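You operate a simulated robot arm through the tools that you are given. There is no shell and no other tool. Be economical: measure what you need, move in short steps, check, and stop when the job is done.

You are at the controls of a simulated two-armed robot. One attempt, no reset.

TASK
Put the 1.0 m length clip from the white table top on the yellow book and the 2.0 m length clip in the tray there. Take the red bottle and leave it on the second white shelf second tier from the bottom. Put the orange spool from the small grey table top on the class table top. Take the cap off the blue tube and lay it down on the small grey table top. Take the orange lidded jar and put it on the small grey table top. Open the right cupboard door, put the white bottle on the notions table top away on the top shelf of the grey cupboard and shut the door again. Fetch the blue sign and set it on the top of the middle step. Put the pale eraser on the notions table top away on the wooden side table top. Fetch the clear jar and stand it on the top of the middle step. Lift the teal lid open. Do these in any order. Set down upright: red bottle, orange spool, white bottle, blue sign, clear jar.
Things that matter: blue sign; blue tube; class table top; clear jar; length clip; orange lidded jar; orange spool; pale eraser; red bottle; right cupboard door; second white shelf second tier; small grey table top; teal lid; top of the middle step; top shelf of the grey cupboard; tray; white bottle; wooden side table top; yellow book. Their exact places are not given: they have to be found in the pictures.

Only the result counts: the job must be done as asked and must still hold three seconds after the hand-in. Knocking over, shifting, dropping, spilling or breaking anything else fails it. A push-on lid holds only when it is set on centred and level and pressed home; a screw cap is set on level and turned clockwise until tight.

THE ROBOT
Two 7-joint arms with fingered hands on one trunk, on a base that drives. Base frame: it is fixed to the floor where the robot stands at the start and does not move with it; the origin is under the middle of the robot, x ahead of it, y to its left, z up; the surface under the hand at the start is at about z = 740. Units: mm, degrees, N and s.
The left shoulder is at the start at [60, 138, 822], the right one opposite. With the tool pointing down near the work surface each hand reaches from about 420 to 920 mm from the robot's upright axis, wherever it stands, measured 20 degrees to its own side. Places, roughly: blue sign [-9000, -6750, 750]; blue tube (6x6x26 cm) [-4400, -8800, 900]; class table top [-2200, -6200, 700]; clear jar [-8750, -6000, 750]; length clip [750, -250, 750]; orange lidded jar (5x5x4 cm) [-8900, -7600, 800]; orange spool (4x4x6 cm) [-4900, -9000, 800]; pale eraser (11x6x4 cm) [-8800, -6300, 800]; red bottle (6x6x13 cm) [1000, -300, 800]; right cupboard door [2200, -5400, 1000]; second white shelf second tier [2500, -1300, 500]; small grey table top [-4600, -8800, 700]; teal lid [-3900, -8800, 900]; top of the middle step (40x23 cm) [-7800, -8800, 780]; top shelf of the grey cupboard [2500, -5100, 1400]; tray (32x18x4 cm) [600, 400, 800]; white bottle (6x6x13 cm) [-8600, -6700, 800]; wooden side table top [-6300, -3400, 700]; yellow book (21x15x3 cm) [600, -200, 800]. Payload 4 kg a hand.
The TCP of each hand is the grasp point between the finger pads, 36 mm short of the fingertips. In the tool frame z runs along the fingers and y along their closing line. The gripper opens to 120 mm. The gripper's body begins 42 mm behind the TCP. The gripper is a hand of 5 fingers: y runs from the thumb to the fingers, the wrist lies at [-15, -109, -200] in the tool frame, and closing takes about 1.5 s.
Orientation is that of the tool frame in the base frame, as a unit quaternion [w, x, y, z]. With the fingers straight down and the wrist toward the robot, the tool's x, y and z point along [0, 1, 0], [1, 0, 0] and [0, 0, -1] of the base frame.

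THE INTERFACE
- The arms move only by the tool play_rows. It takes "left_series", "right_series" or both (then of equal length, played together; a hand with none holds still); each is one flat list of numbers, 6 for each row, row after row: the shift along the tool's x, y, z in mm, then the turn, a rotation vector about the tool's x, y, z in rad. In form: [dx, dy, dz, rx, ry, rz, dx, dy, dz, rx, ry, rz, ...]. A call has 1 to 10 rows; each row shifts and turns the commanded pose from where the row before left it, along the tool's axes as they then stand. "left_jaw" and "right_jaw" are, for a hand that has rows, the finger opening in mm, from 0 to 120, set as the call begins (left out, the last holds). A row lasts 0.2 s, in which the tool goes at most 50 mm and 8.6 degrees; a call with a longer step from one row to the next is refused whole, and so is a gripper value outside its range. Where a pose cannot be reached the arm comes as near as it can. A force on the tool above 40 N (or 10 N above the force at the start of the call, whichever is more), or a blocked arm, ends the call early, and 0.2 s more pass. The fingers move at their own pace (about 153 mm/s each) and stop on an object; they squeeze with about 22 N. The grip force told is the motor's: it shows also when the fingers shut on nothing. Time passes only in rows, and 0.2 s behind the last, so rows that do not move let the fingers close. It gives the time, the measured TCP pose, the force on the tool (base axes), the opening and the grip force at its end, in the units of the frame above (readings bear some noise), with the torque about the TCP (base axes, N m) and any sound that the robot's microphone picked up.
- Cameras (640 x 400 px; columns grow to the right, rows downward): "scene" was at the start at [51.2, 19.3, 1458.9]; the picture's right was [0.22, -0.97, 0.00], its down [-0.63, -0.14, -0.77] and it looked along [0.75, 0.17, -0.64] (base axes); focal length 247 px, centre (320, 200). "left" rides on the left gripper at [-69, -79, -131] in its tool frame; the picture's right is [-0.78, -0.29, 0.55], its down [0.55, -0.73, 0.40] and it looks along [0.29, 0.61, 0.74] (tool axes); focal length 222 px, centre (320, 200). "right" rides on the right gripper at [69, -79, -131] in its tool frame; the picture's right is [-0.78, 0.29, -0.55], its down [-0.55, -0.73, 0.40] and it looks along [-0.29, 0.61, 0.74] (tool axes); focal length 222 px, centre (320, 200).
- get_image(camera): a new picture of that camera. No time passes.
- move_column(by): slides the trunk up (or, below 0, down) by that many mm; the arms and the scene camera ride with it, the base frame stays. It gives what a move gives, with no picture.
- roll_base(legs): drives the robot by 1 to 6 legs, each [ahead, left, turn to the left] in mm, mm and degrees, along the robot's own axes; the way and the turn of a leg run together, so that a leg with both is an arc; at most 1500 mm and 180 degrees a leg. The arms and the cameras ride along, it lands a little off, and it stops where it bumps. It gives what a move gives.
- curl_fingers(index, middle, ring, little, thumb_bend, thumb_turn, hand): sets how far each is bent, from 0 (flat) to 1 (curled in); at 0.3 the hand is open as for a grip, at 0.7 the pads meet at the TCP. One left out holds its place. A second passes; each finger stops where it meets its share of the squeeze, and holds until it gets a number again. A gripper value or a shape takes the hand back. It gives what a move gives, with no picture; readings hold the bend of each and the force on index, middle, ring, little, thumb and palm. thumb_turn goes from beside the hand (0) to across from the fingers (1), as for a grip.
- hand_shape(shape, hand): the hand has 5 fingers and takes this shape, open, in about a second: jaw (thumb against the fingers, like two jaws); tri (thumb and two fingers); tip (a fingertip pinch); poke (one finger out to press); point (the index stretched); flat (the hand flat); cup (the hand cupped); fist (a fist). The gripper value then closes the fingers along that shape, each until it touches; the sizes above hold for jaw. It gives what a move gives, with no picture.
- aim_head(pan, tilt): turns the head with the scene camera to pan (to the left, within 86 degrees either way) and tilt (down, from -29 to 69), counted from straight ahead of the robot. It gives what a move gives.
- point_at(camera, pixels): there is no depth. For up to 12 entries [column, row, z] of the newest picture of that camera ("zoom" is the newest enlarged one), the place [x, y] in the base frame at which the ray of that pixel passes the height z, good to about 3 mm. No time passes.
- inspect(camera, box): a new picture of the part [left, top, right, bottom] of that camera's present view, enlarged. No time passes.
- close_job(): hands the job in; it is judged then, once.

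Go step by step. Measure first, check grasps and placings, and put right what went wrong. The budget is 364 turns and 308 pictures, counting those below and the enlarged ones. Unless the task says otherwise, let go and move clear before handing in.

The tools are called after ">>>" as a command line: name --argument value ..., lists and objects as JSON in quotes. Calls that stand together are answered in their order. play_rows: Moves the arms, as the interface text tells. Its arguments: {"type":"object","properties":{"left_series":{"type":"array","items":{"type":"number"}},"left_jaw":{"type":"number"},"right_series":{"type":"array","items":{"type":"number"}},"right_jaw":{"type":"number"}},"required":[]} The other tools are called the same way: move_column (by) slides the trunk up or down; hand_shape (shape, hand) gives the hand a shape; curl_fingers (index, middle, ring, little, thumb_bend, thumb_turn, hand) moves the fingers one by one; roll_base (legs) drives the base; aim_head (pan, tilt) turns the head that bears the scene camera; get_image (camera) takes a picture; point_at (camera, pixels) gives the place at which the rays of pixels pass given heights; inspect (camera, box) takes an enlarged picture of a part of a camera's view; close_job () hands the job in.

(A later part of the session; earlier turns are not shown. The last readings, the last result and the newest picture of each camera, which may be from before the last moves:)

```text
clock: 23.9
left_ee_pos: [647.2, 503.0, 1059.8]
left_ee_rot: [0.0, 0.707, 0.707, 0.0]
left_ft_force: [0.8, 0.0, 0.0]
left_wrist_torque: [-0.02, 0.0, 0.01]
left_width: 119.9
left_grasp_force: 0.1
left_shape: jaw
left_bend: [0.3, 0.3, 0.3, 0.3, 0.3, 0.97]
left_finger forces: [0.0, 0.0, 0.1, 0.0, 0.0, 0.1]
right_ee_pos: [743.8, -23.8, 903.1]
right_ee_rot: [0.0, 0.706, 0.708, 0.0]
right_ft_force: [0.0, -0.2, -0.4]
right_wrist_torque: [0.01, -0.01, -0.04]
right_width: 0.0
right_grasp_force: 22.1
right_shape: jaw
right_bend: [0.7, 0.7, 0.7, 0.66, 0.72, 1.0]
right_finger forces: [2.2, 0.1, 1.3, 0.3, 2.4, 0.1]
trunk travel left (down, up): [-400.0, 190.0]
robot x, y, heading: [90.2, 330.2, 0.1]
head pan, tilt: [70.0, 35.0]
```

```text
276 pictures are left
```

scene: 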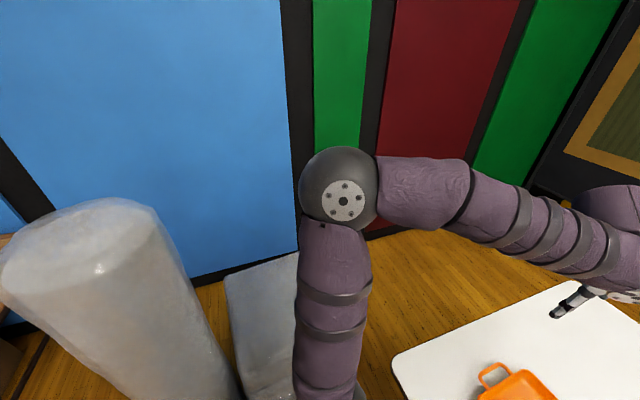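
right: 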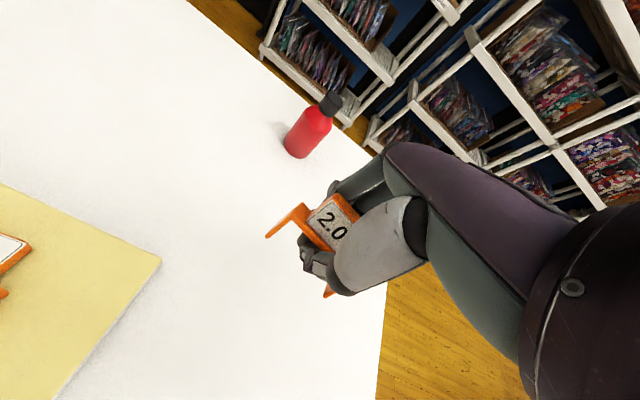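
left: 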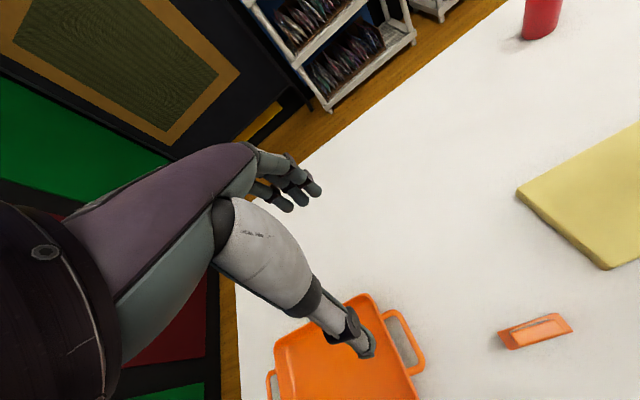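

No bump. Moving the right hand to the tray centre.

>>> aim_head --pan 0 --tilt 60

>>> play_rows --right_series '[41.5, -18.5, 0, 0, 0, 0, 41.5, -18.5, 0, 0, 0, 0, 41.5, -18.5, 0, 0, 0, 0, 41.5, -18.5, 0, 0, 0, 0, 41.5, -18.5, 0, 0, 0, 0, 41.5, -18.5, 0, 0, 0, 0, 41.5, -18.5, 0, 0, 0, 0, 41.5, -18.5, 0, 0, 0, 0, 41.5, -18.5, 0, 0, 0, 0, 0, 0, 0, 0, 0, 0]'

>>> get_image --camera "scene"

>>> get_image --camera "right"

```text
clock: 25.3
left_ee_pos: [648.1, 503.8, 1060.0]
left_ee_rot: [0.0, 0.707, 0.707, 0.0]
left_ft_force: [-0.3, -0.2, 0.3]
left_wrist_torque: [-0.02, 0.01, -0.03]
left_width: 119.8
left_grasp_force: 0.1
left_shape: jaw
left_bend: [0.3, 0.3, 0.3, 0.3, 0.3, 0.97]
left_finger forces: [0.0, 0.1, 0.0, 0.1, 0.1, 0.0]
right_ee_pos: [743.4, -25.3, 902.5]
right_ee_rot: [0.0, 0.706, 0.708, -0.001]
right_ft_force: [0.1, -0.3, -0.9]
right_wrist_torque: [-0.06, -0.02, 0.03]
right_width: 0.0
right_grasp_force: 21.9
right_shape: jaw
right_bend: [0.7, 0.7, 0.7, 0.66, 0.72, 1.0]
right_finger forces: [2.2, 0.0, 1.3, 0.3, 2.3, 0.0]
trunk travel left (down, up): [-400.0, 190.0]
robot x, y, heading: [92.0, 330.3, 0.1]
head pan, tilt: [0.0, 60.0]
```

```text
clock: 27.5
left_ee_pos: [647.5, 502.7, 1060.0]
left_ee_rot: [0.0, 0.707, 0.707, 0.0]
left_ft_force: [0.3, 0.0, 0.1]
left_wrist_torque: [0.03, 0.01, -0.01]
left_width: 119.7
left_grasp_force: 0.0
left_shape: jaw
left_bend: [0.3, 0.3, 0.3, 0.3, 0.3, 0.97]
left_finger forces: [0.1, 0.1, 0.1, 0.0, 0.0, 0.0]
right_ee_pos: [577.1, 348.9, 902.7]
right_ee_rot: [0.001, 0.707, 0.707, 0.0]
right_ft_force: [-0.4, -0.1, 0.3]
right_wrist_torque: [0.0, 0.02, 0.04]
right_width: 0.0
right_grasp_force: 21.8
right_shape: jaw
right_bend: [0.7, 0.7, 0.7, 0.66, 0.72, 1.0]
right_finger forces: [1.9, 0.0, 1.3, 0.3, 2.1, 0.0]
trunk travel left (down, up): [-400.0, 190.0]
robot x, y, heading: [89.0, 330.2, 0.0]
head pan, tilt: [0.0, 60.0]
```

```text
275 pictures are left
```

scene: 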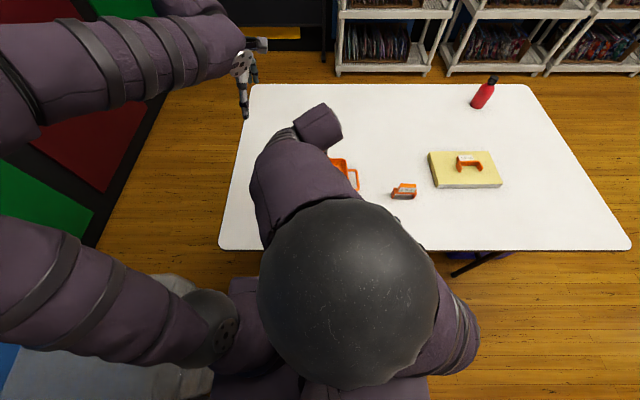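

```text
274 pictures are left
```

right: 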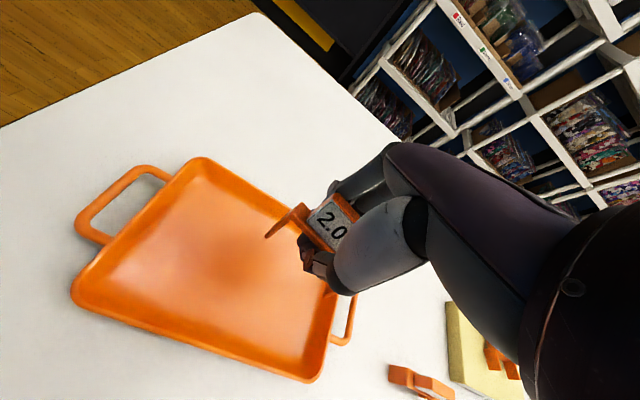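

The clip is over the tray. I'll lower to about 793 and creep down.

>>> play_rows --right_series '[0, 0, 40, 0, 0, 0, 0, 0, 40, 0, 0, 0, 0, 0, 29, 0, 0, 0, 0, 0, 0, 0, 0, 0]'

>>> play_rows --right_series '[0, 0, 4, 0, 0, 0, 0, 0, 0, 0, 0, 0]'

>>> play_rows --right_series '[0, 0, 4, 0, 0, 0, 0, 0, 0, 0, 0, 0]'

>>> get_image --camera "right"

```text
clock: 28.5
left_ee_pos: [647.0, 503.2, 1059.3]
left_ee_rot: [0.0, 0.708, 0.706, 0.0]
left_ft_force: [0.0, 0.1, -0.1]
left_wrist_torque: [-0.01, 0.04, 0.02]
left_width: 119.6
left_grasp_force: 0.1
left_shape: jaw
left_bend: [0.3, 0.3, 0.3, 0.3, 0.3, 0.97]
left_finger forces: [0.1, 0.1, 0.1, 0.0, 0.0, 0.1]
right_ee_pos: [576.2, 350.1, 792.7]
right_ee_rot: [0.001, 0.706, 0.708, 0.0]
right_ft_force: [-0.4, -0.4, -0.3]
right_wrist_torque: [0.03, -0.01, 0.02]
right_width: 0.0
right_grasp_force: 22.1
right_shape: jaw
right_bend: [0.7, 0.7, 0.7, 0.66, 0.72, 1.0]
right_finger forces: [2.0, 0.0, 1.3, 0.2, 2.1, 0.1]
trunk travel left (down, up): [-400.0, 190.0]
robot x, y, heading: [87.0, 331.4, 0.2]
head pan, tilt: [0.0, 60.0]
```

```text
clock: 29.1
left_ee_pos: [646.4, 504.0, 1059.7]
left_ee_rot: [0.0, 0.707, 0.707, 0.0]
left_ft_force: [-0.1, -0.5, 0.5]
left_wrist_torque: [0.01, 0.0, 0.0]
left_width: 119.3
left_grasp_force: 0.1
left_shape: jaw
left_bend: [0.3, 0.3, 0.3, 0.3, 0.3, 0.97]
left_finger forces: [0.0, 0.0, 0.0, 0.0, 0.0, 0.0]
right_ee_pos: [576.3, 348.1, 789.3]
right_ee_rot: [0.0, 0.707, 0.708, 0.0]
right_ft_force: [0.6, 0.0, 0.1]
right_wrist_torque: [0.0, -0.04, 0.04]
right_width: 0.0
right_grasp_force: 21.9
right_shape: jaw
right_bend: [0.7, 0.7, 0.7, 0.66, 0.72, 1.0]
right_finger forces: [2.0, 0.0, 1.3, 0.2, 2.1, 0.0]
trunk travel left (down, up): [-400.0, 190.0]
robot x, y, heading: [88.7, 336.7, -0.3]
head pan, tilt: [0.0, 60.0]
```

```text
clock: 29.7
left_ee_pos: [648.1, 503.4, 1059.0]
left_ee_rot: [0.0, 0.707, 0.707, -0.001]
left_ft_force: [-0.5, -0.5, -1.3]
left_wrist_torque: [-0.01, 0.0, 0.02]
left_width: 119.5
left_grasp_force: 0.0
left_shape: jaw
left_bend: [0.3, 0.3, 0.3, 0.3, 0.3, 0.97]
left_finger forces: [0.0, 0.1, 0.0, 0.0, 0.1, 0.0]
right_ee_pos: [576.2, 347.8, 785.2]
right_ee_rot: [0.0, 0.706, 0.708, 0.0]
right_ft_force: [-0.7, -0.1, -0.3]
right_wrist_torque: [0.02, -0.01, -0.02]
right_width: 0.2
right_grasp_force: 21.5
right_shape: jaw
right_bend: [0.7, 0.7, 0.7, 0.66, 0.72, 1.0]
right_finger forces: [1.9, 0.0, 1.3, 0.2, 2.2, 0.0]
trunk travel left (down, up): [-400.0, 190.0]
robot x, y, heading: [88.8, 335.2, 0.2]
head pan, tilt: [0.0, 60.0]
```

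```text
273 pictures are left
```

right: 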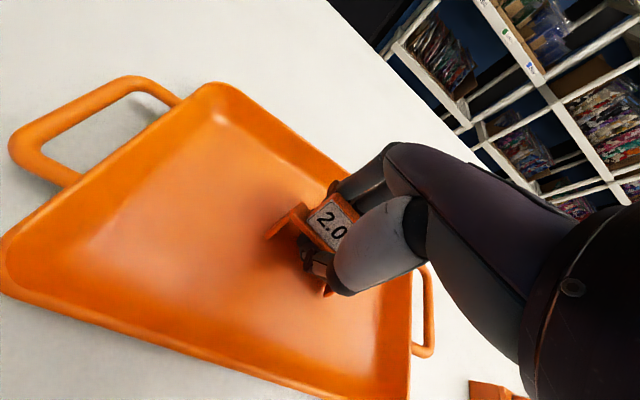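

Still no contact. I'll creep down a bit more, then release with a modest opening inside the tray.

>>> play_rows --right_series '[0, 0, 3, 0, 0, 0, 0, 0, 0, 0, 0, 0]'

>>> play_rows --right_series '[0, 0, 2, 0, 0, 0, 0, 0, 0, 0, 0, 0]'

```text
clock: 30.3
left_ee_pos: [646.5, 503.9, 1059.7]
left_ee_rot: [0.0, 0.707, 0.707, 0.0]
left_ft_force: [-0.8, 0.2, -0.1]
left_wrist_torque: [-0.02, 0.04, 0.03]
left_width: 120.1
left_grasp_force: 0.0
left_shape: jaw
left_bend: [0.3, 0.3, 0.3, 0.3, 0.3, 0.97]
left_finger forces: [0.0, 0.0, 0.0, 0.0, 0.0, 0.0]
right_ee_pos: [577.1, 348.1, 783.3]
right_ee_rot: [0.0, 0.707, 0.707, 0.0]
right_ft_force: [0.6, -0.3, 2.1]
right_wrist_torque: [0.0, 0.0, -0.03]
right_width: 0.0
right_grasp_force: 21.6
right_shape: jaw
right_bend: [0.7, 0.7, 0.7, 0.66, 0.72, 1.0]
right_finger forces: [1.6, 0.0, 0.9, 0.5, 1.7, 0.1]
trunk travel left (down, up): [-400.0, 190.0]
robot x, y, heading: [88.2, 328.9, -0.0]
head pan, tilt: [0.0, 60.0]
```

```text
clock: 30.9
left_ee_pos: [646.2, 503.8, 1060.2]
left_ee_rot: [-0.001, 0.707, 0.707, 0.0]
left_ft_force: [-0.4, -0.4, 0.2]
left_wrist_torque: [0.0, 0.01, -0.02]
left_width: 119.8
left_grasp_force: 0.0
left_shape: jaw
left_bend: [0.3, 0.3, 0.3, 0.3, 0.3, 0.97]
left_finger forces: [0.1, 0.1, 0.0, 0.0, 0.1, 0.1]
right_ee_pos: [577.0, 348.6, 781.8]
right_ee_rot: [0.0, 0.707, 0.708, 0.001]
right_ft_force: [0.8, -0.2, 10.7]
right_wrist_torque: [0.06, -0.02, -0.04]
right_width: 0.2
right_grasp_force: 22.0
right_shape: jaw
right_bend: [0.7, 0.7, 0.7, 0.66, 0.72, 1.0]
right_finger forces: [1.2, 0.0, 0.8, 0.6, 1.1, 0.0]
trunk travel left (down, up): [-400.0, 190.0]
robot x, y, heading: [90.8, 332.5, 0.1]
head pan, tilt: [0.0, 60.0]
```

Firm contact. Releasing and rising.

>>> play_rows --right_series '[0, 0, -1, 0, 0, 0, 0, 0, 0, 0, 0, 0, 0, 0, 0, 0, 0, 0, 0, 0, 0, 0, 0, 0, 0, 0, 0, 0, 0, 0]' --right_jaw 80

>>> play_rows --right_series '[0, 0, -40, 0, 0, 0, 0, 0, -40, 0, 0, 0, 0, 0, -40, 0, 0, 0, 0, 0, 0, 0, 0, 0]'

>>> get_image --camera "right"

```text
clock: 32.1
left_ee_pos: [646.3, 504.3, 1059.6]
left_ee_rot: [0.0, 0.707, 0.707, 0.0]
left_ft_force: [0.5, 0.8, 0.5]
left_wrist_torque: [-0.01, -0.01, 0.02]
left_width: 119.5
left_grasp_force: 0.1
left_shape: jaw
left_bend: [0.3, 0.3, 0.3, 0.3, 0.3, 0.97]
left_finger forces: [0.1, 0.1, 0.1, 0.1, 0.0, 0.1]
right_ee_pos: [575.3, 348.7, 782.1]
right_ee_rot: [0.0, 0.706, 0.708, 0.0]
right_ft_force: [-1.9, 0.7, 5.8]
right_wrist_torque: [0.07, -0.18, 0.04]
right_width: 78.4
right_grasp_force: 0.1
right_shape: jaw
right_bend: [0.36, 0.4, 0.38, 0.61, 0.43, 1.0]
right_finger forces: [4.0, 1.3, 0.0, 0.0, 0.0, 0.1]
trunk travel left (down, up): [-400.0, 190.0]
robot x, y, heading: [90.5, 331.2, -0.0]
head pan, tilt: [0.0, 60.0]
```

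```text
clock: 33.1
left_ee_pos: [647.3, 503.9, 1059.5]
left_ee_rot: [0.0, 0.707, 0.707, 0.0]
left_ft_force: [-0.4, -0.3, 1.3]
left_wrist_torque: [-0.01, 0.0, 0.01]
left_width: 119.7
left_grasp_force: 0.0
left_shape: jaw
left_bend: [0.3, 0.3, 0.3, 0.3, 0.3, 0.97]
left_finger forces: [0.0, 0.0, 0.0, 0.1, 0.0, 0.0]
right_ee_pos: [576.0, 347.9, 901.1]
right_ee_rot: [0.001, 0.706, 0.708, 0.0]
right_ft_force: [-0.5, -0.4, 1.2]
right_wrist_torque: [0.02, 0.01, 0.02]
right_width: 79.7
right_grasp_force: 0.1
right_shape: jaw
right_bend: [0.36, 0.39, 0.38, 0.61, 0.43, 1.0]
right_finger forces: [0.1, 0.1, 0.0, 0.0, 0.0, 0.0]
trunk travel left (down, up): [-400.0, 190.0]
robot x, y, heading: [88.6, 330.8, 0.1]
head pan, tilt: [0.0, 60.0]
```

```text
272 pictures are left
```

right: 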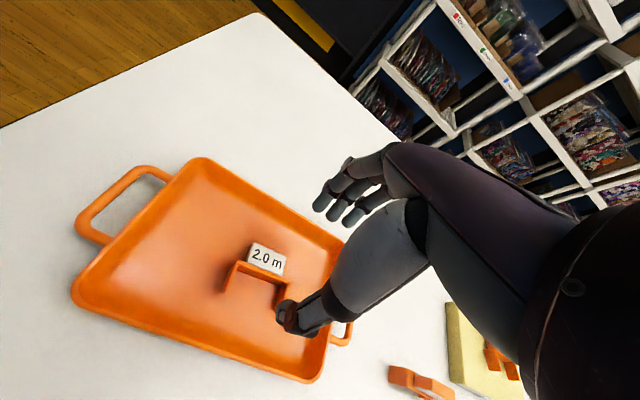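

The 2.0 m clip is in the tray. Next I'll roll right towards the red bottle and look at the white shelves, so I can pick a grasp that suits the second tier.

>>> roll_base --legs '[[0, -430, 0]]'

>>> aim_head --pan -25 --tilt 20

>>> get_image --camera "scene"

```text
clock: 35.8
left_ee_pos: [648.2, 75.0, 1058.5]
left_ee_rot: [0.0, 0.707, 0.707, 0.001]
left_ft_force: [-0.5, -1.1, 0.1]
left_wrist_torque: [-0.03, -0.03, 0.03]
left_width: 119.7
left_grasp_force: 0.0
left_shape: jaw
left_bend: [0.3, 0.3, 0.3, 0.3, 0.3, 0.97]
left_finger forces: [0.1, 0.1, 0.0, 0.1, 0.0, 0.1]
right_ee_pos: [577.0, -79.4, 902.2]
right_ee_rot: [-0.001, 0.707, 0.707, 0.001]
right_ft_force: [-0.6, 0.5, 0.3]
right_wrist_torque: [0.01, 0.0, 0.0]
right_width: 79.5
right_grasp_force: 0.1
right_shape: jaw
right_bend: [0.36, 0.39, 0.38, 0.61, 0.43, 1.0]
right_finger forces: [0.0, 0.0, 0.0, 0.0, 0.0, 0.0]
trunk travel left (down, up): [-400.0, 190.0]
robot x, y, heading: [87.3, -97.9, 0.1]
head pan, tilt: [0.0, 60.0]
```

```text
clock: 36.8
left_ee_pos: [647.3, 75.9, 1060.4]
left_ee_rot: [0.0, 0.707, 0.707, 0.0]
left_ft_force: [0.0, -0.4, -0.1]
left_wrist_torque: [0.0, -0.02, -0.01]
left_width: 119.5
left_grasp_force: 0.0
left_shape: jaw
left_bend: [0.3, 0.3, 0.3, 0.3, 0.3, 0.97]
left_finger forces: [0.0, 0.1, 0.0, 0.0, 0.0, 0.1]
right_ee_pos: [575.3, -78.4, 901.5]
right_ee_rot: [0.0, 0.707, 0.708, 0.0]
right_ft_force: [0.6, -0.2, -0.4]
right_wrist_torque: [0.0, -0.01, -0.01]
right_width: 80.0
right_grasp_force: 0.0
right_shape: jaw
right_bend: [0.36, 0.39, 0.38, 0.61, 0.43, 1.0]
right_finger forces: [0.1, 0.0, 0.0, 0.0, 0.1, 0.1]
trunk travel left (down, up): [-400.0, 190.0]
robot x, y, heading: [90.9, -99.3, 0.1]
head pan, tilt: [-25.0, 20.0]
```

```text
271 pictures are left
```

scene: 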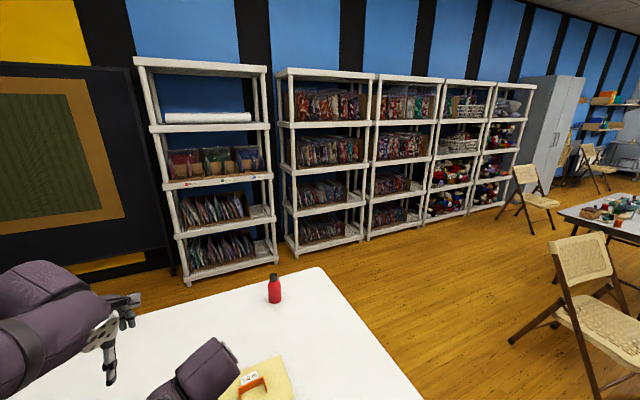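

The second white shelf unit is at columns 285–370. I'll enlarge its lower tiers.

>>> inspect --camera "scene" --box '[270, 150, 390, 260]'

>>> point_at --camera "scene" --pixels '[[300, 252, 0], [298, 252, 0], [360, 240, 0], [297, 246, 100], [298, 210, 400], [298, 210, 500], [298, 168, 800], [362, 200, 500], [362, 200, 450], [275, 295, 740]]'

```text
3.64 times, centred on (330, 205) of scene
```

zoom: 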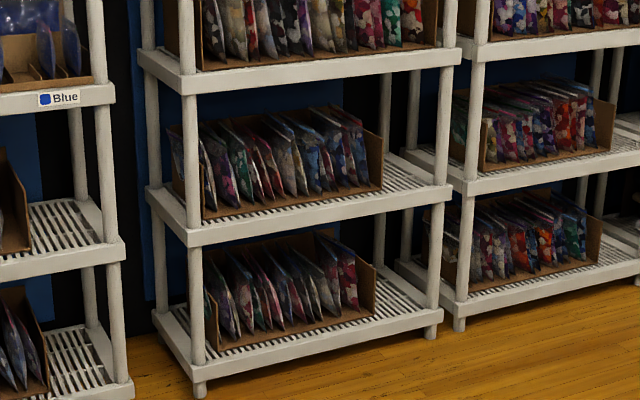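

```text
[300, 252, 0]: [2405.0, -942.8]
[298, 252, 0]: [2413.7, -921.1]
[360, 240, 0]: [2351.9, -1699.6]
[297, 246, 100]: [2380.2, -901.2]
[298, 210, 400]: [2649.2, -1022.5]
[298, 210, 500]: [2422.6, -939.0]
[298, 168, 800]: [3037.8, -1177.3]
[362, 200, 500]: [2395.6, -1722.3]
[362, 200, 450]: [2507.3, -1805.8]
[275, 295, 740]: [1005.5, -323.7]
```

The second tier is at z≈500 with about 350 mm clearance, and its right end (around y≈-1600) is free. A horizontal hand suits that best, so I'll try a forward-pointing hand pose here in the air.

>>> play_rows --right_series '[-45, 0, -15, 0, 0, 0, -45, 0, -15, 0, 0, 0, -45, 0, -15, 0, 0, 0, -45, 0, -15, 0, 0, 0, -45, 0, -15, 0, 0, 0, -45, 0, -15, 0, 0, 0]' --right_jaw 110

>>> play_rows --right_series '[0, 0, 0, -0.0863, 0.0863, 0.0863, 0, 0, 0, -0.0863, 0.0863, 0.0863, 0, 0, 0, -0.0863, 0.0863, 0.0863, 0, 0, 0, -0.0863, 0.0863, 0.0863, 0, 0, 0, -0.0863, 0.0863, 0.0863, 0, 0, 0, -0.0863, 0.0863, 0.0863, 0, 0, 0, -0.0863, 0.0863, 0.0863]'

>>> play_rows --right_series '[0, 0, 0, -0.0863, 0.0863, 0.0863, 0, 0, 0, -0.0863, 0.0863, 0.0863, 0, 0, 0, -0.0863, 0.0863, 0.0863, 0, 0, 0, -0.0863, 0.0863, 0.0863, 0, 0, 0, -0.0863, 0.0863, 0.0863, 0, 0, 0, -0.0863, 0.0863, 0.0863, 0, 0, 0, -0.0863, 0.0863, 0.0863]'

>>> get_image --camera "scene"

```text
clock: 38.2
left_ee_pos: [647.3, 76.3, 1058.7]
left_ee_rot: [0.0, 0.707, 0.708, 0.0]
left_ft_force: [0.2, 0.1, 0.6]
left_wrist_torque: [0.04, 0.0, 0.02]
left_width: 119.7
left_grasp_force: 0.2
left_shape: jaw
left_bend: [0.3, 0.3, 0.3, 0.3, 0.3, 0.97]
left_finger forces: [0.1, 0.0, 0.1, 0.0, 0.0, 0.0]
right_ee_pos: [577.0, -350.3, 991.7]
right_ee_rot: [0.001, 0.706, 0.709, 0.0]
right_ft_force: [-0.4, -0.6, 0.0]
right_wrist_torque: [0.02, 0.01, -0.03]
right_width: 109.8
right_grasp_force: 0.1
right_shape: jaw
right_bend: [0.31, 0.32, 0.31, 0.3, 0.3, 0.98]
right_finger forces: [0.1, 0.0, 0.0, 0.0, 0.0, 0.0]
trunk travel left (down, up): [-400.0, 190.0]
robot x, y, heading: [91.5, -93.7, -0.2]
head pan, tilt: [-25.0, 20.0]
```

```text
clock: 39.8
left_ee_pos: [648.3, 75.2, 1058.6]
left_ee_rot: [-0.001, 0.707, 0.708, 0.0]
left_ft_force: [0.2, -1.0, -0.1]
left_wrist_torque: [-0.01, 0.02, -0.02]
left_width: 119.9
left_grasp_force: 0.1
left_shape: jaw
left_bend: [0.3, 0.3, 0.3, 0.3, 0.3, 0.97]
left_finger forces: [0.1, 0.1, 0.1, 0.1, 0.1, 0.0]
right_ee_pos: [569.2, -346.8, 981.9]
right_ee_rot: [-0.01, 0.819, 0.433, 0.377]
right_ft_force: [-0.5, 0.0, -0.7]
right_wrist_torque: [-0.02, -0.01, 0.02]
right_width: 110.1
right_grasp_force: 0.0
right_shape: jaw
right_bend: [0.3, 0.32, 0.31, 0.3, 0.3, 0.98]
right_finger forces: [0.0, 0.1, 0.0, 0.0, 0.0, 0.0]
right hand out of reach, approached as far as the arm can: row 5
trunk travel left (down, up): [-400.0, 190.0]
robot x, y, heading: [90.8, -94.4, -0.1]
head pan, tilt: [-25.0, 20.0]
```

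```text
clock: 41.5
left_ee_pos: [648.1, 75.4, 1059.9]
left_ee_rot: [0.0, 0.708, 0.706, 0.0]
left_ft_force: [1.2, -0.3, -0.1]
left_wrist_torque: [-0.02, -0.01, 0.04]
left_width: 119.5
left_grasp_force: 0.0
left_shape: jaw
left_bend: [0.3, 0.3, 0.3, 0.3, 0.3, 0.97]
left_finger forces: [0.0, 0.0, 0.1, 0.1, 0.0, 0.0]
right_ee_pos: [595.1, -405.2, 973.4]
right_ee_rot: [0.042, 0.744, -0.023, 0.667]
right_ft_force: [0.2, 0.8, 0.7]
right_wrist_torque: [0.0, 0.01, -0.01]
right_width: 109.6
right_grasp_force: 0.1
right_shape: jaw
right_bend: [0.3, 0.32, 0.31, 0.3, 0.3, 0.98]
right_finger forces: [0.1, 0.0, 0.0, 0.0, 0.0, 0.1]
right hand out of reach, approached as far as the arm can: row 2, 3, 4
trunk travel left (down, up): [-400.0, 190.0]
robot x, y, heading: [92.5, -100.2, 0.2]
head pan, tilt: [-25.0, 20.0]
stopped in row 7 (right hand): the arm was blocked; the commanded pose is now the measured one
```

```text
269 pictures are left
```

scene: 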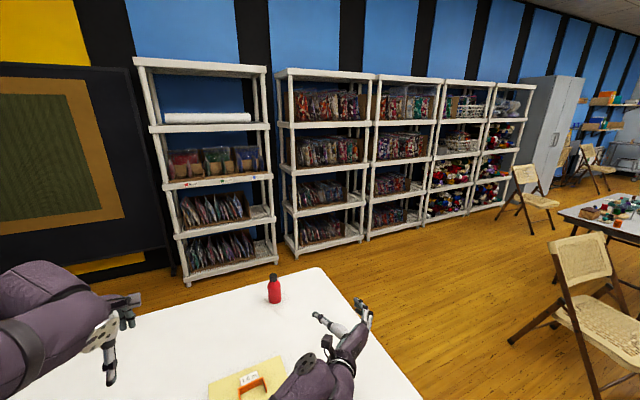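

The forward-pointing pose works: thumb left, fingers right, about 6° off level. Now I'll measure the bottle precisely.

>>> inspect --camera "scene" --box '[235, 260, 315, 310]'

>>> point_at --camera "zoom" --pixels '[[270, 330, 740], [370, 330, 740], [320, 345, 740], [320, 320, 740], [265, 180, 800], [362, 180, 800]]'

>>> get_image --camera "right"

```text
8.00 times, centred on (275, 285) of scene
```

zoom: 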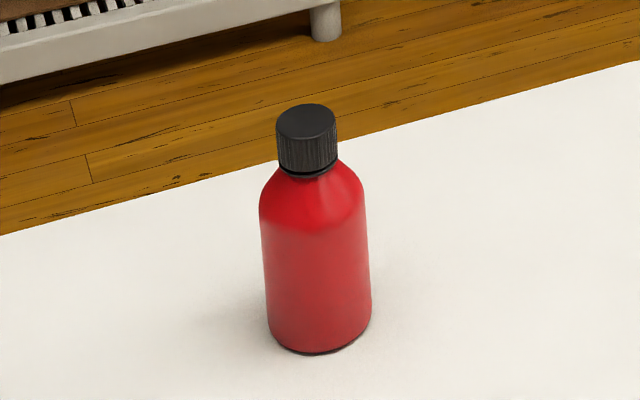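

```text
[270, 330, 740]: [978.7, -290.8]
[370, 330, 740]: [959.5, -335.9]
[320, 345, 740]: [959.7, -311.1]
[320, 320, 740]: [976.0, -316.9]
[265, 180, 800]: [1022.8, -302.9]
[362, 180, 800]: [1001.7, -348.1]
```

```text
267 pictures are left
```

right: 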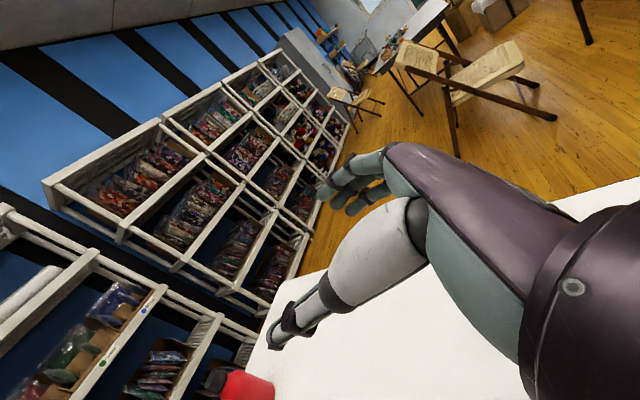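

The bottle is centred near (972,-315) and about 50 mm wide. I'll bring the hand level and low in front of it.

>>> play_rows --right_series '[-14, -19, 38, 0, 0.018, 0, -14, -19, 38, 0, 0.018, 0, -14, -19, 38, 0, 0.018, 0, -14, -19, 38, 0, 0.018, 0, -14, -19, 38, 0, 0.018, 0, -14, -19, 38, 0, 0.018, 0, 0, 0, 0, 0, 0, 0]'

>>> get_image --camera "scene"

```text
clock: 43.1
left_ee_pos: [648.6, 74.8, 1058.4]
left_ee_rot: [0.001, 0.708, 0.706, 0.0]
left_ft_force: [-0.5, -0.4, 0.3]
left_wrist_torque: [0.0, 0.02, 0.0]
left_width: 119.3
left_grasp_force: 0.1
left_shape: jaw
left_bend: [0.3, 0.3, 0.3, 0.3, 0.3, 0.97]
left_finger forces: [0.0, 0.0, 0.0, 0.1, 0.0, 0.0]
right_ee_pos: [825.1, -315.9, 871.9]
right_ee_rot: [0.043, 0.707, -0.019, 0.706]
right_ft_force: [0.3, 0.6, 0.0]
right_wrist_torque: [-0.03, 0.0, 0.07]
right_width: 110.0
right_grasp_force: 0.0
right_shape: jaw
right_bend: [0.3, 0.32, 0.31, 0.3, 0.3, 0.98]
right_finger forces: [0.0, 0.1, 0.0, 0.0, 0.1, 0.1]
trunk travel left (down, up): [-400.0, 190.0]
robot x, y, heading: [88.5, -96.7, 0.2]
head pan, tilt: [-25.0, 20.0]
```

```text
266 pictures are left
```

scene: 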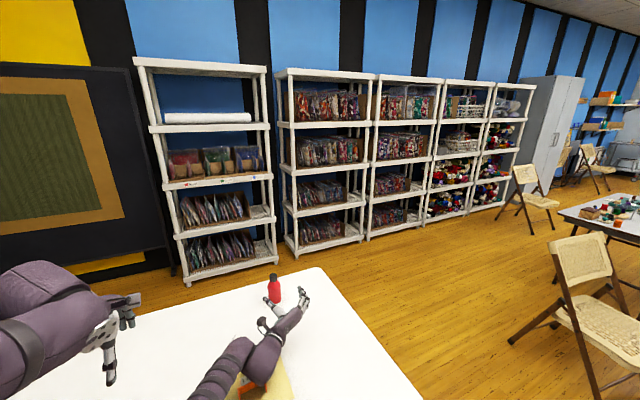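

The forearm would sweep low over the book, so I'll first slide right and turn left 30° to approach the bottle from the open right side of the table.

>>> roll_base --legs '[[-20, -465, 0], [0, 0, 30]]'

>>> aim_head --pan -10 --tilt 40

>>> get_image --camera "scene"

```text
clock: 47.4
left_ee_pos: [465.4, -137.3, 1060.0]
left_ee_rot: [0.0, 0.499, 0.867, -0.001]
left_ft_force: [0.3, -0.6, -0.1]
left_wrist_torque: [-0.01, 0.01, -0.03]
left_width: 119.6
left_grasp_force: 0.0
left_shape: jaw
left_bend: [0.3, 0.3, 0.3, 0.3, 0.3, 0.97]
left_finger forces: [0.1, 0.0, 0.0, 0.1, 0.0, 0.0]
right_ee_pos: [815.8, -385.6, 871.2]
right_ee_rot: [-0.142, 0.688, 0.165, 0.692]
right_ft_force: [-1.0, 0.6, 0.5]
right_wrist_torque: [0.01, 0.01, 0.01]
right_width: 110.1
right_grasp_force: 0.1
right_shape: jaw
right_bend: [0.3, 0.32, 0.31, 0.3, 0.3, 0.98]
right_finger forces: [0.1, 0.0, 0.0, 0.0, 0.0, 0.0]
trunk travel left (down, up): [-400.0, 190.0]
robot x, y, heading: [68.9, -564.1, 30.2]
head pan, tilt: [-25.0, 20.0]
```

```text
clock: 48.2
left_ee_pos: [465.7, -138.7, 1059.9]
left_ee_rot: [0.0, 0.499, 0.867, 0.001]
left_ft_force: [0.1, 0.5, 0.9]
left_wrist_torque: [-0.02, -0.05, 0.01]
left_width: 119.9
left_grasp_force: 0.1
left_shape: jaw
left_bend: [0.3, 0.3, 0.3, 0.3, 0.3, 0.97]
left_finger forces: [0.1, 0.0, 0.0, 0.0, 0.0, 0.0]
right_ee_pos: [815.5, -385.1, 871.1]
right_ee_rot: [-0.142, 0.687, 0.165, 0.693]
right_ft_force: [0.4, -0.1, -0.6]
right_wrist_torque: [-0.01, 0.0, 0.01]
right_width: 109.8
right_grasp_force: 0.0
right_shape: jaw
right_bend: [0.3, 0.32, 0.31, 0.3, 0.3, 0.98]
right_finger forces: [0.0, 0.0, 0.0, 0.1, 0.0, 0.1]
trunk travel left (down, up): [-400.0, 190.0]
robot x, y, heading: [70.3, -567.1, 30.0]
head pan, tilt: [-10.0, 40.0]
```

```text
265 pictures are left
```

scene: 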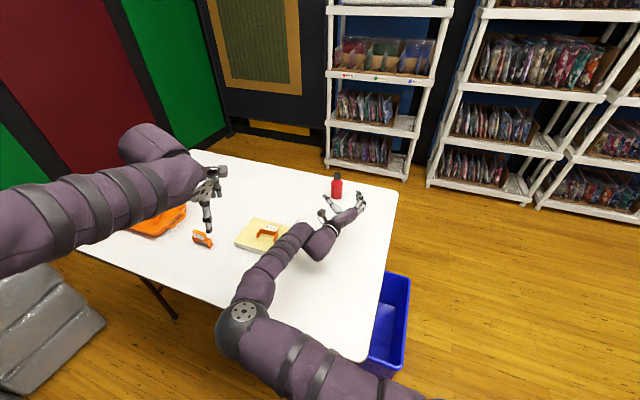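

The forearm passes to the right of the book. Checking the likely elbow height and the bottle's position from here.

>>> point_at --camera "scene" --pixels '[[240, 325, 850], [240, 325, 1000], [290, 250, 850], [290, 250, 950], [337, 197, 740], [284, 232, 765], [321, 213, 871]]'

>>> inspect --camera "scene" --box '[230, 160, 390, 260]'

>>> get_image --camera "left"

```text
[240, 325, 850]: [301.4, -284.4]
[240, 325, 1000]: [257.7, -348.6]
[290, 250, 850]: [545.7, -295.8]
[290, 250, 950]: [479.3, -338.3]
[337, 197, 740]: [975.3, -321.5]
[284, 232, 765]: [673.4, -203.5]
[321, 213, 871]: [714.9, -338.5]
```

```text
4.00 times, centred on (310, 210) of scene
```

zoom: 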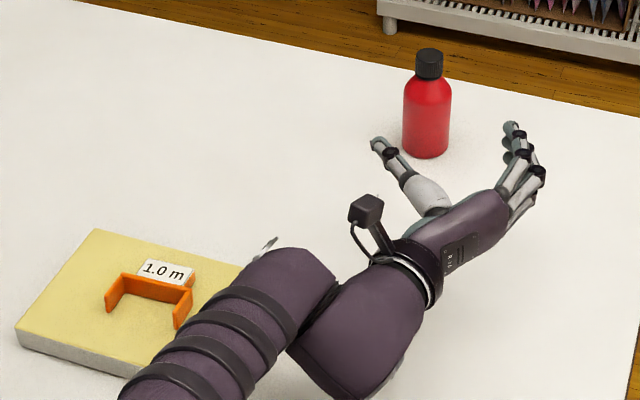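

```text
263 pictures are left
```

left: 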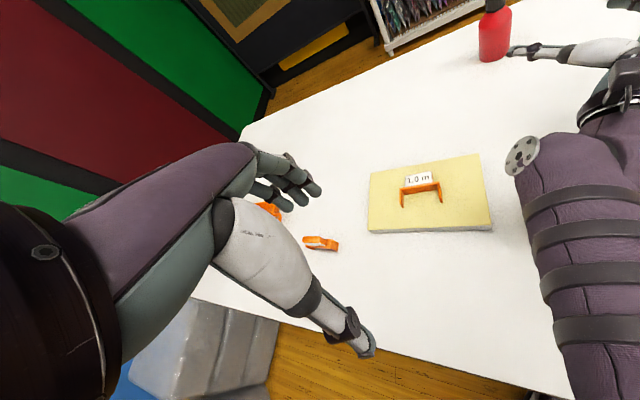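

The forearm is clear of the book. The bottle lies 171 mm straight ahead along the tool axis, so I'll lower 48 mm, then advance 120 mm and check.

>>> play_rows --right_series '[-24, 1, 0, 0, 0, 0, -24, 1, 0, 0, 0, 0, 0, 1, 40, 0, 0, 0, 0, 1, 40, 0, 0, 0, 0, 0, 40, 0, 0, 0, 0, 0, 0, 0, 0, 0]'

>>> inspect --camera "scene" --box '[260, 150, 420, 250]'

>>> get_image --camera "right"

>>> get_image --camera "left"

```text
clock: 49.6
left_ee_pos: [465.9, -138.1, 1060.1]
left_ee_rot: [0.0, 0.499, 0.866, 0.0]
left_ft_force: [0.5, 0.7, -0.1]
left_wrist_torque: [0.01, -0.02, -0.01]
left_width: 119.5
left_grasp_force: 0.1
left_shape: jaw
left_bend: [0.3, 0.3, 0.3, 0.3, 0.3, 0.97]
left_finger forces: [0.0, 0.0, 0.0, 0.1, 0.0, 0.0]
right_ee_pos: [926.0, -338.7, 824.1]
right_ee_rot: [-0.142, 0.688, 0.165, 0.693]
right_ft_force: [-0.4, -0.3, -0.4]
right_wrist_torque: [0.02, -0.01, 0.03]
right_width: 109.9
right_grasp_force: 0.0
right_shape: jaw
right_bend: [0.3, 0.32, 0.31, 0.3, 0.3, 0.98]
right_finger forces: [0.0, 0.1, 0.0, 0.1, 0.1, 0.1]
trunk travel left (down, up): [-400.0, 190.0]
robot x, y, heading: [70.2, -563.6, 30.2]
head pan, tilt: [-10.0, 40.0]
```

```text
4.00 times, centred on (340, 200) of scene
```

zoom: 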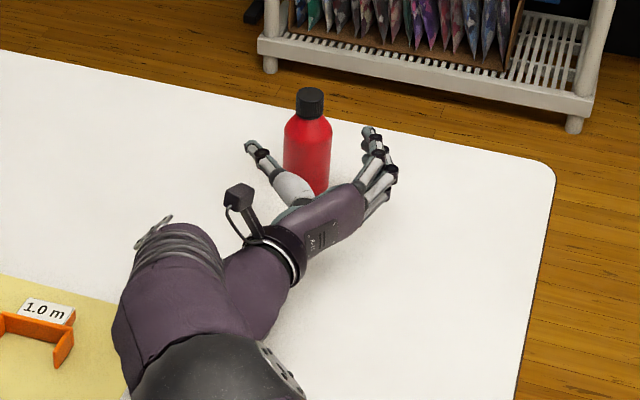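

```text
261 pictures are left
```

right: 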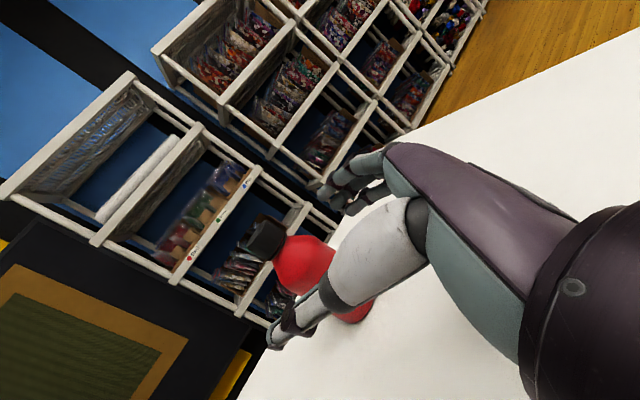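

```text
260 pictures are left
```

left: 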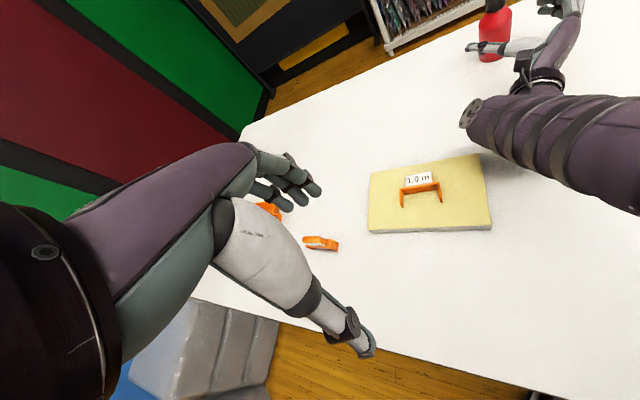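

Good: the bottle sits between thumb and fingers. I'll advance 46 mm more and close.

>>> play_rows --right_series '[0, 0, 23, 0, 0, 0, 0, 0, 23, 0, 0, 0, 0, 0, 0, 0, 0, 0]'

>>> play_rows --right_series '[0, 0, 0, 0, 0, 0, 0, 0, 0, 0, 0, 0, 0, 0, 0, 0, 0, 0, 0, 0, 0, 0, 0, 0, 0, 0, 0, 0, 0, 0, 0, 0, 0, 0, 0, 0, 0, 0, 0, 0, 0, 0]' --right_jaw 0

>>> inspect --camera "scene" --box '[290, 150, 402, 220]'

```text
clock: 50.5
left_ee_pos: [466.7, -137.6, 1060.1]
left_ee_rot: [0.001, 0.499, 0.867, 0.001]
left_ft_force: [0.2, 0.9, 0.3]
left_wrist_torque: [-0.02, -0.01, 0.01]
left_width: 119.8
left_grasp_force: 0.0
left_shape: jaw
left_bend: [0.3, 0.3, 0.3, 0.3, 0.3, 0.97]
left_finger forces: [0.1, 0.0, 0.0, 0.1, 0.1, 0.0]
right_ee_pos: [969.0, -319.7, 822.8]
right_ee_rot: [-0.143, 0.687, 0.165, 0.693]
right_ft_force: [0.3, -0.6, -0.2]
right_wrist_torque: [0.0, 0.01, 0.0]
right_width: 109.9
right_grasp_force: 0.1
right_shape: jaw
right_bend: [0.3, 0.32, 0.31, 0.3, 0.3, 0.98]
right_finger forces: [0.1, 0.0, 0.1, 0.1, 0.0, 0.1]
trunk travel left (down, up): [-400.0, 190.0]
robot x, y, heading: [68.9, -563.7, 30.3]
head pan, tilt: [-10.0, 40.0]
```

```text
clock: 52.0
left_ee_pos: [465.5, -137.4, 1060.6]
left_ee_rot: [0.0, 0.5, 0.866, 0.001]
left_ft_force: [0.1, 0.0, 0.1]
left_wrist_torque: [-0.03, -0.05, 0.02]
left_width: 119.7
left_grasp_force: 0.1
left_shape: jaw
left_bend: [0.3, 0.3, 0.3, 0.3, 0.3, 0.97]
left_finger forces: [0.0, 0.1, 0.0, 0.1, 0.1, 0.0]
right_ee_pos: [968.8, -320.0, 826.5]
right_ee_rot: [-0.142, 0.686, 0.165, 0.695]
right_ft_force: [2.4, 3.5, 14.7]
right_wrist_torque: [-0.04, -0.22, 0.06]
right_width: 12.7
right_grasp_force: 22.3
right_shape: jaw
right_bend: [0.71, 0.63, 0.58, 0.71, 0.75, 1.0]
right_finger forces: [7.7, 3.3, 2.3, 1.4, 18.3, 0.1]
trunk travel left (down, up): [-400.0, 190.0]
robot x, y, heading: [69.4, -566.4, 30.1]
head pan, tilt: [-10.0, 40.0]
```

```text
5.71 times, centred on (346, 185) of scene
```

zoom: 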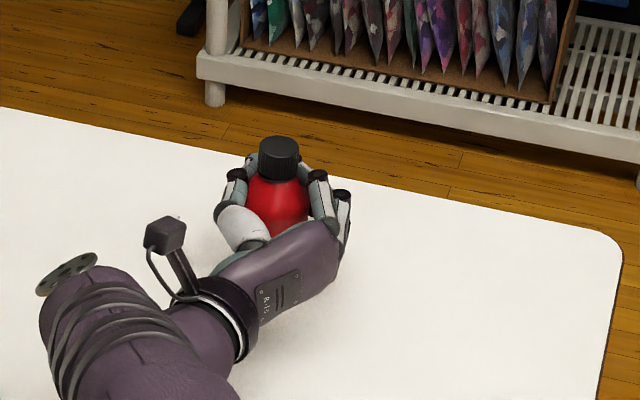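

The grip is high on the bottle's shoulder, with 15 N pushing the hand up. I'll open, lower 24 mm and grip again on the body.

>>> play_rows --right_series '[0, 0, 0, 0, 0, 0, 0, 0, 0, 0, 0, 0, 0, 0, 0, 0, 0, 0, 0, 0, 0, 0, 0, 0, 0, 0, 0, 0, 0, 0]' --right_jaw 110

>>> inspect --camera "scene" --box '[290, 150, 402, 220]'

>>> play_rows --right_series '[-12, 0, 0, 0, 0, 0, -14, 0, 0, 0, 0, 0, 0, 0, 0, 0, 0, 0]'

>>> play_rows --right_series '[0, 0, 0, 0, 0, 0, 0, 0, 0, 0, 0, 0, 0, 0, 0, 0, 0, 0, 0, 0, 0, 0, 0, 0, 0, 0, 0, 0, 0, 0, 0, 0, 0, 0, 0, 0, 0, 0, 0, 0, 0, 0]' --right_jaw 0

>>> inspect --camera "scene" --box '[290, 150, 402, 220]'

```text
clock: 53.2
left_ee_pos: [466.6, -137.3, 1059.5]
left_ee_rot: [0.0, 0.499, 0.867, 0.0]
left_ft_force: [0.4, -0.2, 0.4]
left_wrist_torque: [-0.02, 0.01, -0.02]
left_width: 119.8
left_grasp_force: 0.0
left_shape: jaw
left_bend: [0.3, 0.3, 0.3, 0.3, 0.3, 0.97]
left_finger forces: [0.0, 0.0, 0.0, 0.0, 0.1, 0.0]
right_ee_pos: [968.7, -320.1, 823.3]
right_ee_rot: [-0.143, 0.687, 0.166, 0.693]
right_ft_force: [-0.3, 0.6, 0.1]
right_wrist_torque: [0.01, -0.01, -0.01]
right_width: 109.6
right_grasp_force: 0.0
right_shape: jaw
right_bend: [0.31, 0.32, 0.31, 0.3, 0.3, 0.98]
right_finger forces: [0.1, 0.0, 0.0, 0.0, 0.1, 0.0]
trunk travel left (down, up): [-400.0, 190.0]
robot x, y, heading: [73.6, -566.8, 30.4]
head pan, tilt: [-10.0, 40.0]
```

```text
5.71 times, centred on (346, 185) of scene
```

zoom: 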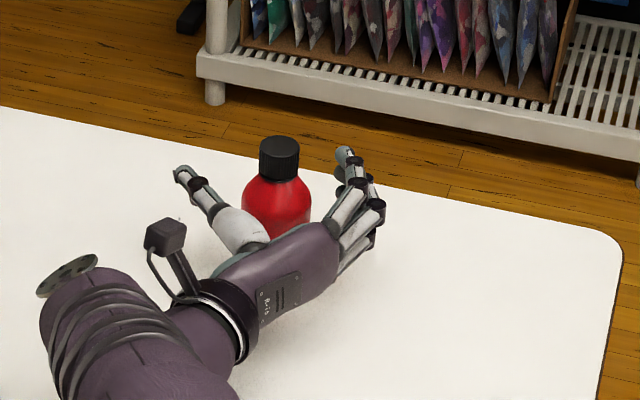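

```text
clock: 54.0
left_ee_pos: [463.3, -138.4, 1063.0]
left_ee_rot: [0.001, 0.498, 0.867, 0.001]
left_ft_force: [0.7, 0.3, -0.5]
left_wrist_torque: [-0.02, -0.01, -0.03]
left_width: 119.6
left_grasp_force: 0.0
left_shape: jaw
left_bend: [0.3, 0.3, 0.3, 0.3, 0.3, 0.97]
left_finger forces: [0.0, 0.0, 0.0, 0.0, 0.0, 0.0]
right_ee_pos: [968.0, -320.2, 808.3]
right_ee_rot: [-0.143, 0.683, 0.164, 0.698]
right_ft_force: [-0.5, -0.5, 0.3]
right_wrist_torque: [0.03, 0.01, 0.04]
right_width: 109.7
right_grasp_force: 0.2
right_shape: jaw
right_bend: [0.31, 0.32, 0.31, 0.3, 0.3, 0.98]
right_finger forces: [0.1, 0.1, 0.1, 0.0, 0.0, 0.0]
trunk travel left (down, up): [-400.0, 190.0]
robot x, y, heading: [70.7, -568.8, 30.2]
head pan, tilt: [-10.0, 40.0]
```

```text
clock: 55.6
left_ee_pos: [462.5, -137.1, 1061.4]
left_ee_rot: [0.001, 0.499, 0.866, 0.002]
left_ft_force: [-0.6, 0.1, 0.3]
left_wrist_torque: [-0.01, 0.03, 0.02]
left_width: 119.6
left_grasp_force: 0.1
left_shape: jaw
left_bend: [0.3, 0.3, 0.3, 0.3, 0.3, 0.97]
left_finger forces: [0.0, 0.1, 0.0, 0.1, 0.0, 0.1]
right_ee_pos: [969.9, -321.7, 808.1]
right_ee_rot: [-0.144, 0.684, 0.161, 0.697]
right_ft_force: [1.0, 0.9, 0.4]
right_wrist_torque: [-0.06, -0.03, -0.02]
right_width: 17.5
right_grasp_force: 22.4
right_shape: jaw
right_bend: [0.61, 0.71, 0.64, 0.71, 0.73, 1.0]
right_finger forces: [10.9, 3.6, 1.9, 1.4, 18.3, 0.1]
trunk travel left (down, up): [-400.0, 190.0]
robot x, y, heading: [69.4, -561.7, 30.3]
head pan, tilt: [-10.0, 40.0]
```

```text
5.71 times, centred on (346, 185) of scene
```

zoom: 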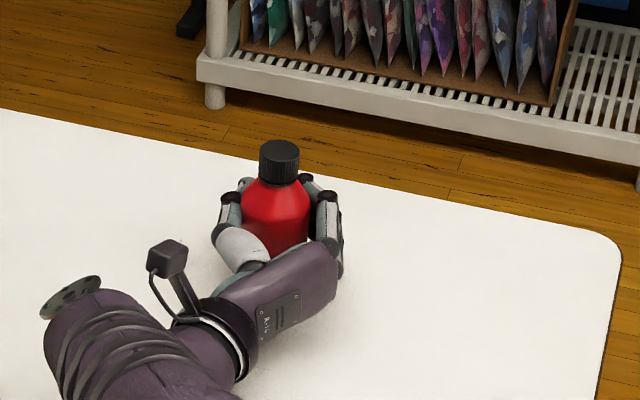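

A good grip on the body, though something on the arm touched before reaching full depth. I'll lift straight up and inspect.

>>> play_rows --right_series '[25, 0, 0, 0, 0, 0, 40, 0, 0, 0, 0, 0, 40, 0, 0, 0, 0, 0, 40, 0, 0, 0, 0, 0, 0, 0, 0, 0, 0, 0]'

>>> get_image --camera "scene"

>>> get_image --camera "left"

```text
clock: 56.9
left_ee_pos: [467.0, -137.3, 1058.6]
left_ee_rot: [0.0, 0.499, 0.867, 0.0]
left_ft_force: [-0.4, 0.2, 0.6]
left_wrist_torque: [0.03, 0.0, 0.01]
left_width: 119.6
left_grasp_force: 0.0
left_shape: jaw
left_bend: [0.3, 0.3, 0.3, 0.3, 0.3, 0.97]
left_finger forces: [0.1, 0.1, 0.0, 0.1, 0.0, 0.0]
right_ee_pos: [967.4, -317.5, 940.9]
right_ee_rot: [-0.143, 0.688, 0.165, 0.692]
right_ft_force: [0.6, 0.2, -2.2]
right_wrist_torque: [0.02, -0.01, -0.04]
right_width: 17.5
right_grasp_force: 22.2
right_shape: jaw
right_bend: [0.73, 0.71, 0.65, 0.71, 0.73, 1.0]
right_finger forces: [10.8, 3.7, 2.1, 1.7, 17.9, 0.1]
trunk travel left (down, up): [-400.0, 190.0]
robot x, y, heading: [68.5, -570.3, 30.2]
head pan, tilt: [-10.0, 40.0]
```

```text
256 pictures are left
```

scene: 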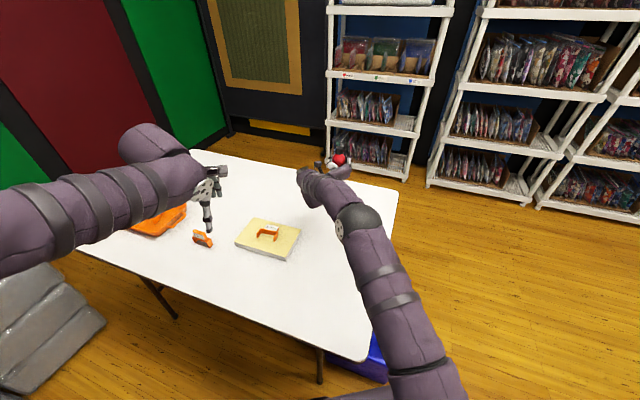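

```text
255 pictures are left
```

left: 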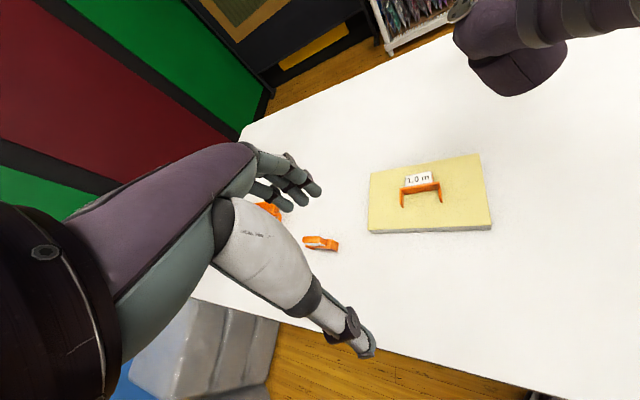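

The bottle is held securely, with its bottom 68 mm below the TCP. I'll look right for obstacles before driving to the shelf.

>>> aim_head --pan -65 --tilt 25

>>> get_image --camera "scene"

>>> point_at --camera "scene" --pixels '[[100, 250, 0], [200, 250, 0], [300, 250, 0], [400, 250, 0], [500, 250, 0], [100, 350, 0], [320, 350, 0], [540, 350, 0]]'

```text
clock: 58.1
left_ee_pos: [467.0, -137.9, 1059.9]
left_ee_rot: [-0.001, 0.499, 0.866, 0.0]
left_ft_force: [-0.2, -0.8, 0.3]
left_wrist_torque: [-0.01, -0.01, 0.03]
left_width: 119.7
left_grasp_force: 0.1
left_shape: jaw
left_bend: [0.3, 0.3, 0.3, 0.3, 0.3, 0.97]
left_finger forces: [0.0, 0.0, 0.0, 0.0, 0.0, 0.0]
right_ee_pos: [966.7, -316.3, 942.7]
right_ee_rot: [-0.142, 0.688, 0.166, 0.693]
right_ft_force: [-1.0, 0.1, -2.1]
right_wrist_torque: [-0.01, -0.04, 0.02]
right_width: 17.6
right_grasp_force: 22.1
right_shape: jaw
right_bend: [0.73, 0.71, 0.65, 0.71, 0.73, 1.0]
right_finger forces: [10.8, 3.7, 2.2, 1.7, 18.0, 0.0]
trunk travel left (down, up): [-400.0, 190.0]
robot x, y, heading: [72.6, -563.0, 30.1]
head pan, tilt: [-65.0, 25.0]
```

```text
254 pictures are left
```

scene: 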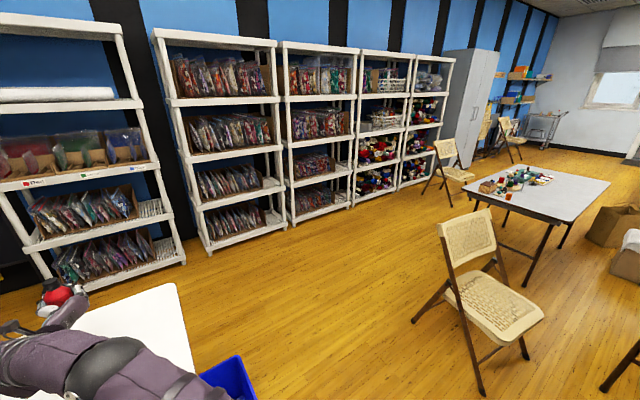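

```text
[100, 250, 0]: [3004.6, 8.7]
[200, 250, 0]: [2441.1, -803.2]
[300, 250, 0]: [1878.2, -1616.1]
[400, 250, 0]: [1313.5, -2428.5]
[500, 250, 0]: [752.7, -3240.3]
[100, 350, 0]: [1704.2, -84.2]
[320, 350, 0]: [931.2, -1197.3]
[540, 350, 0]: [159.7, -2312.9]
```

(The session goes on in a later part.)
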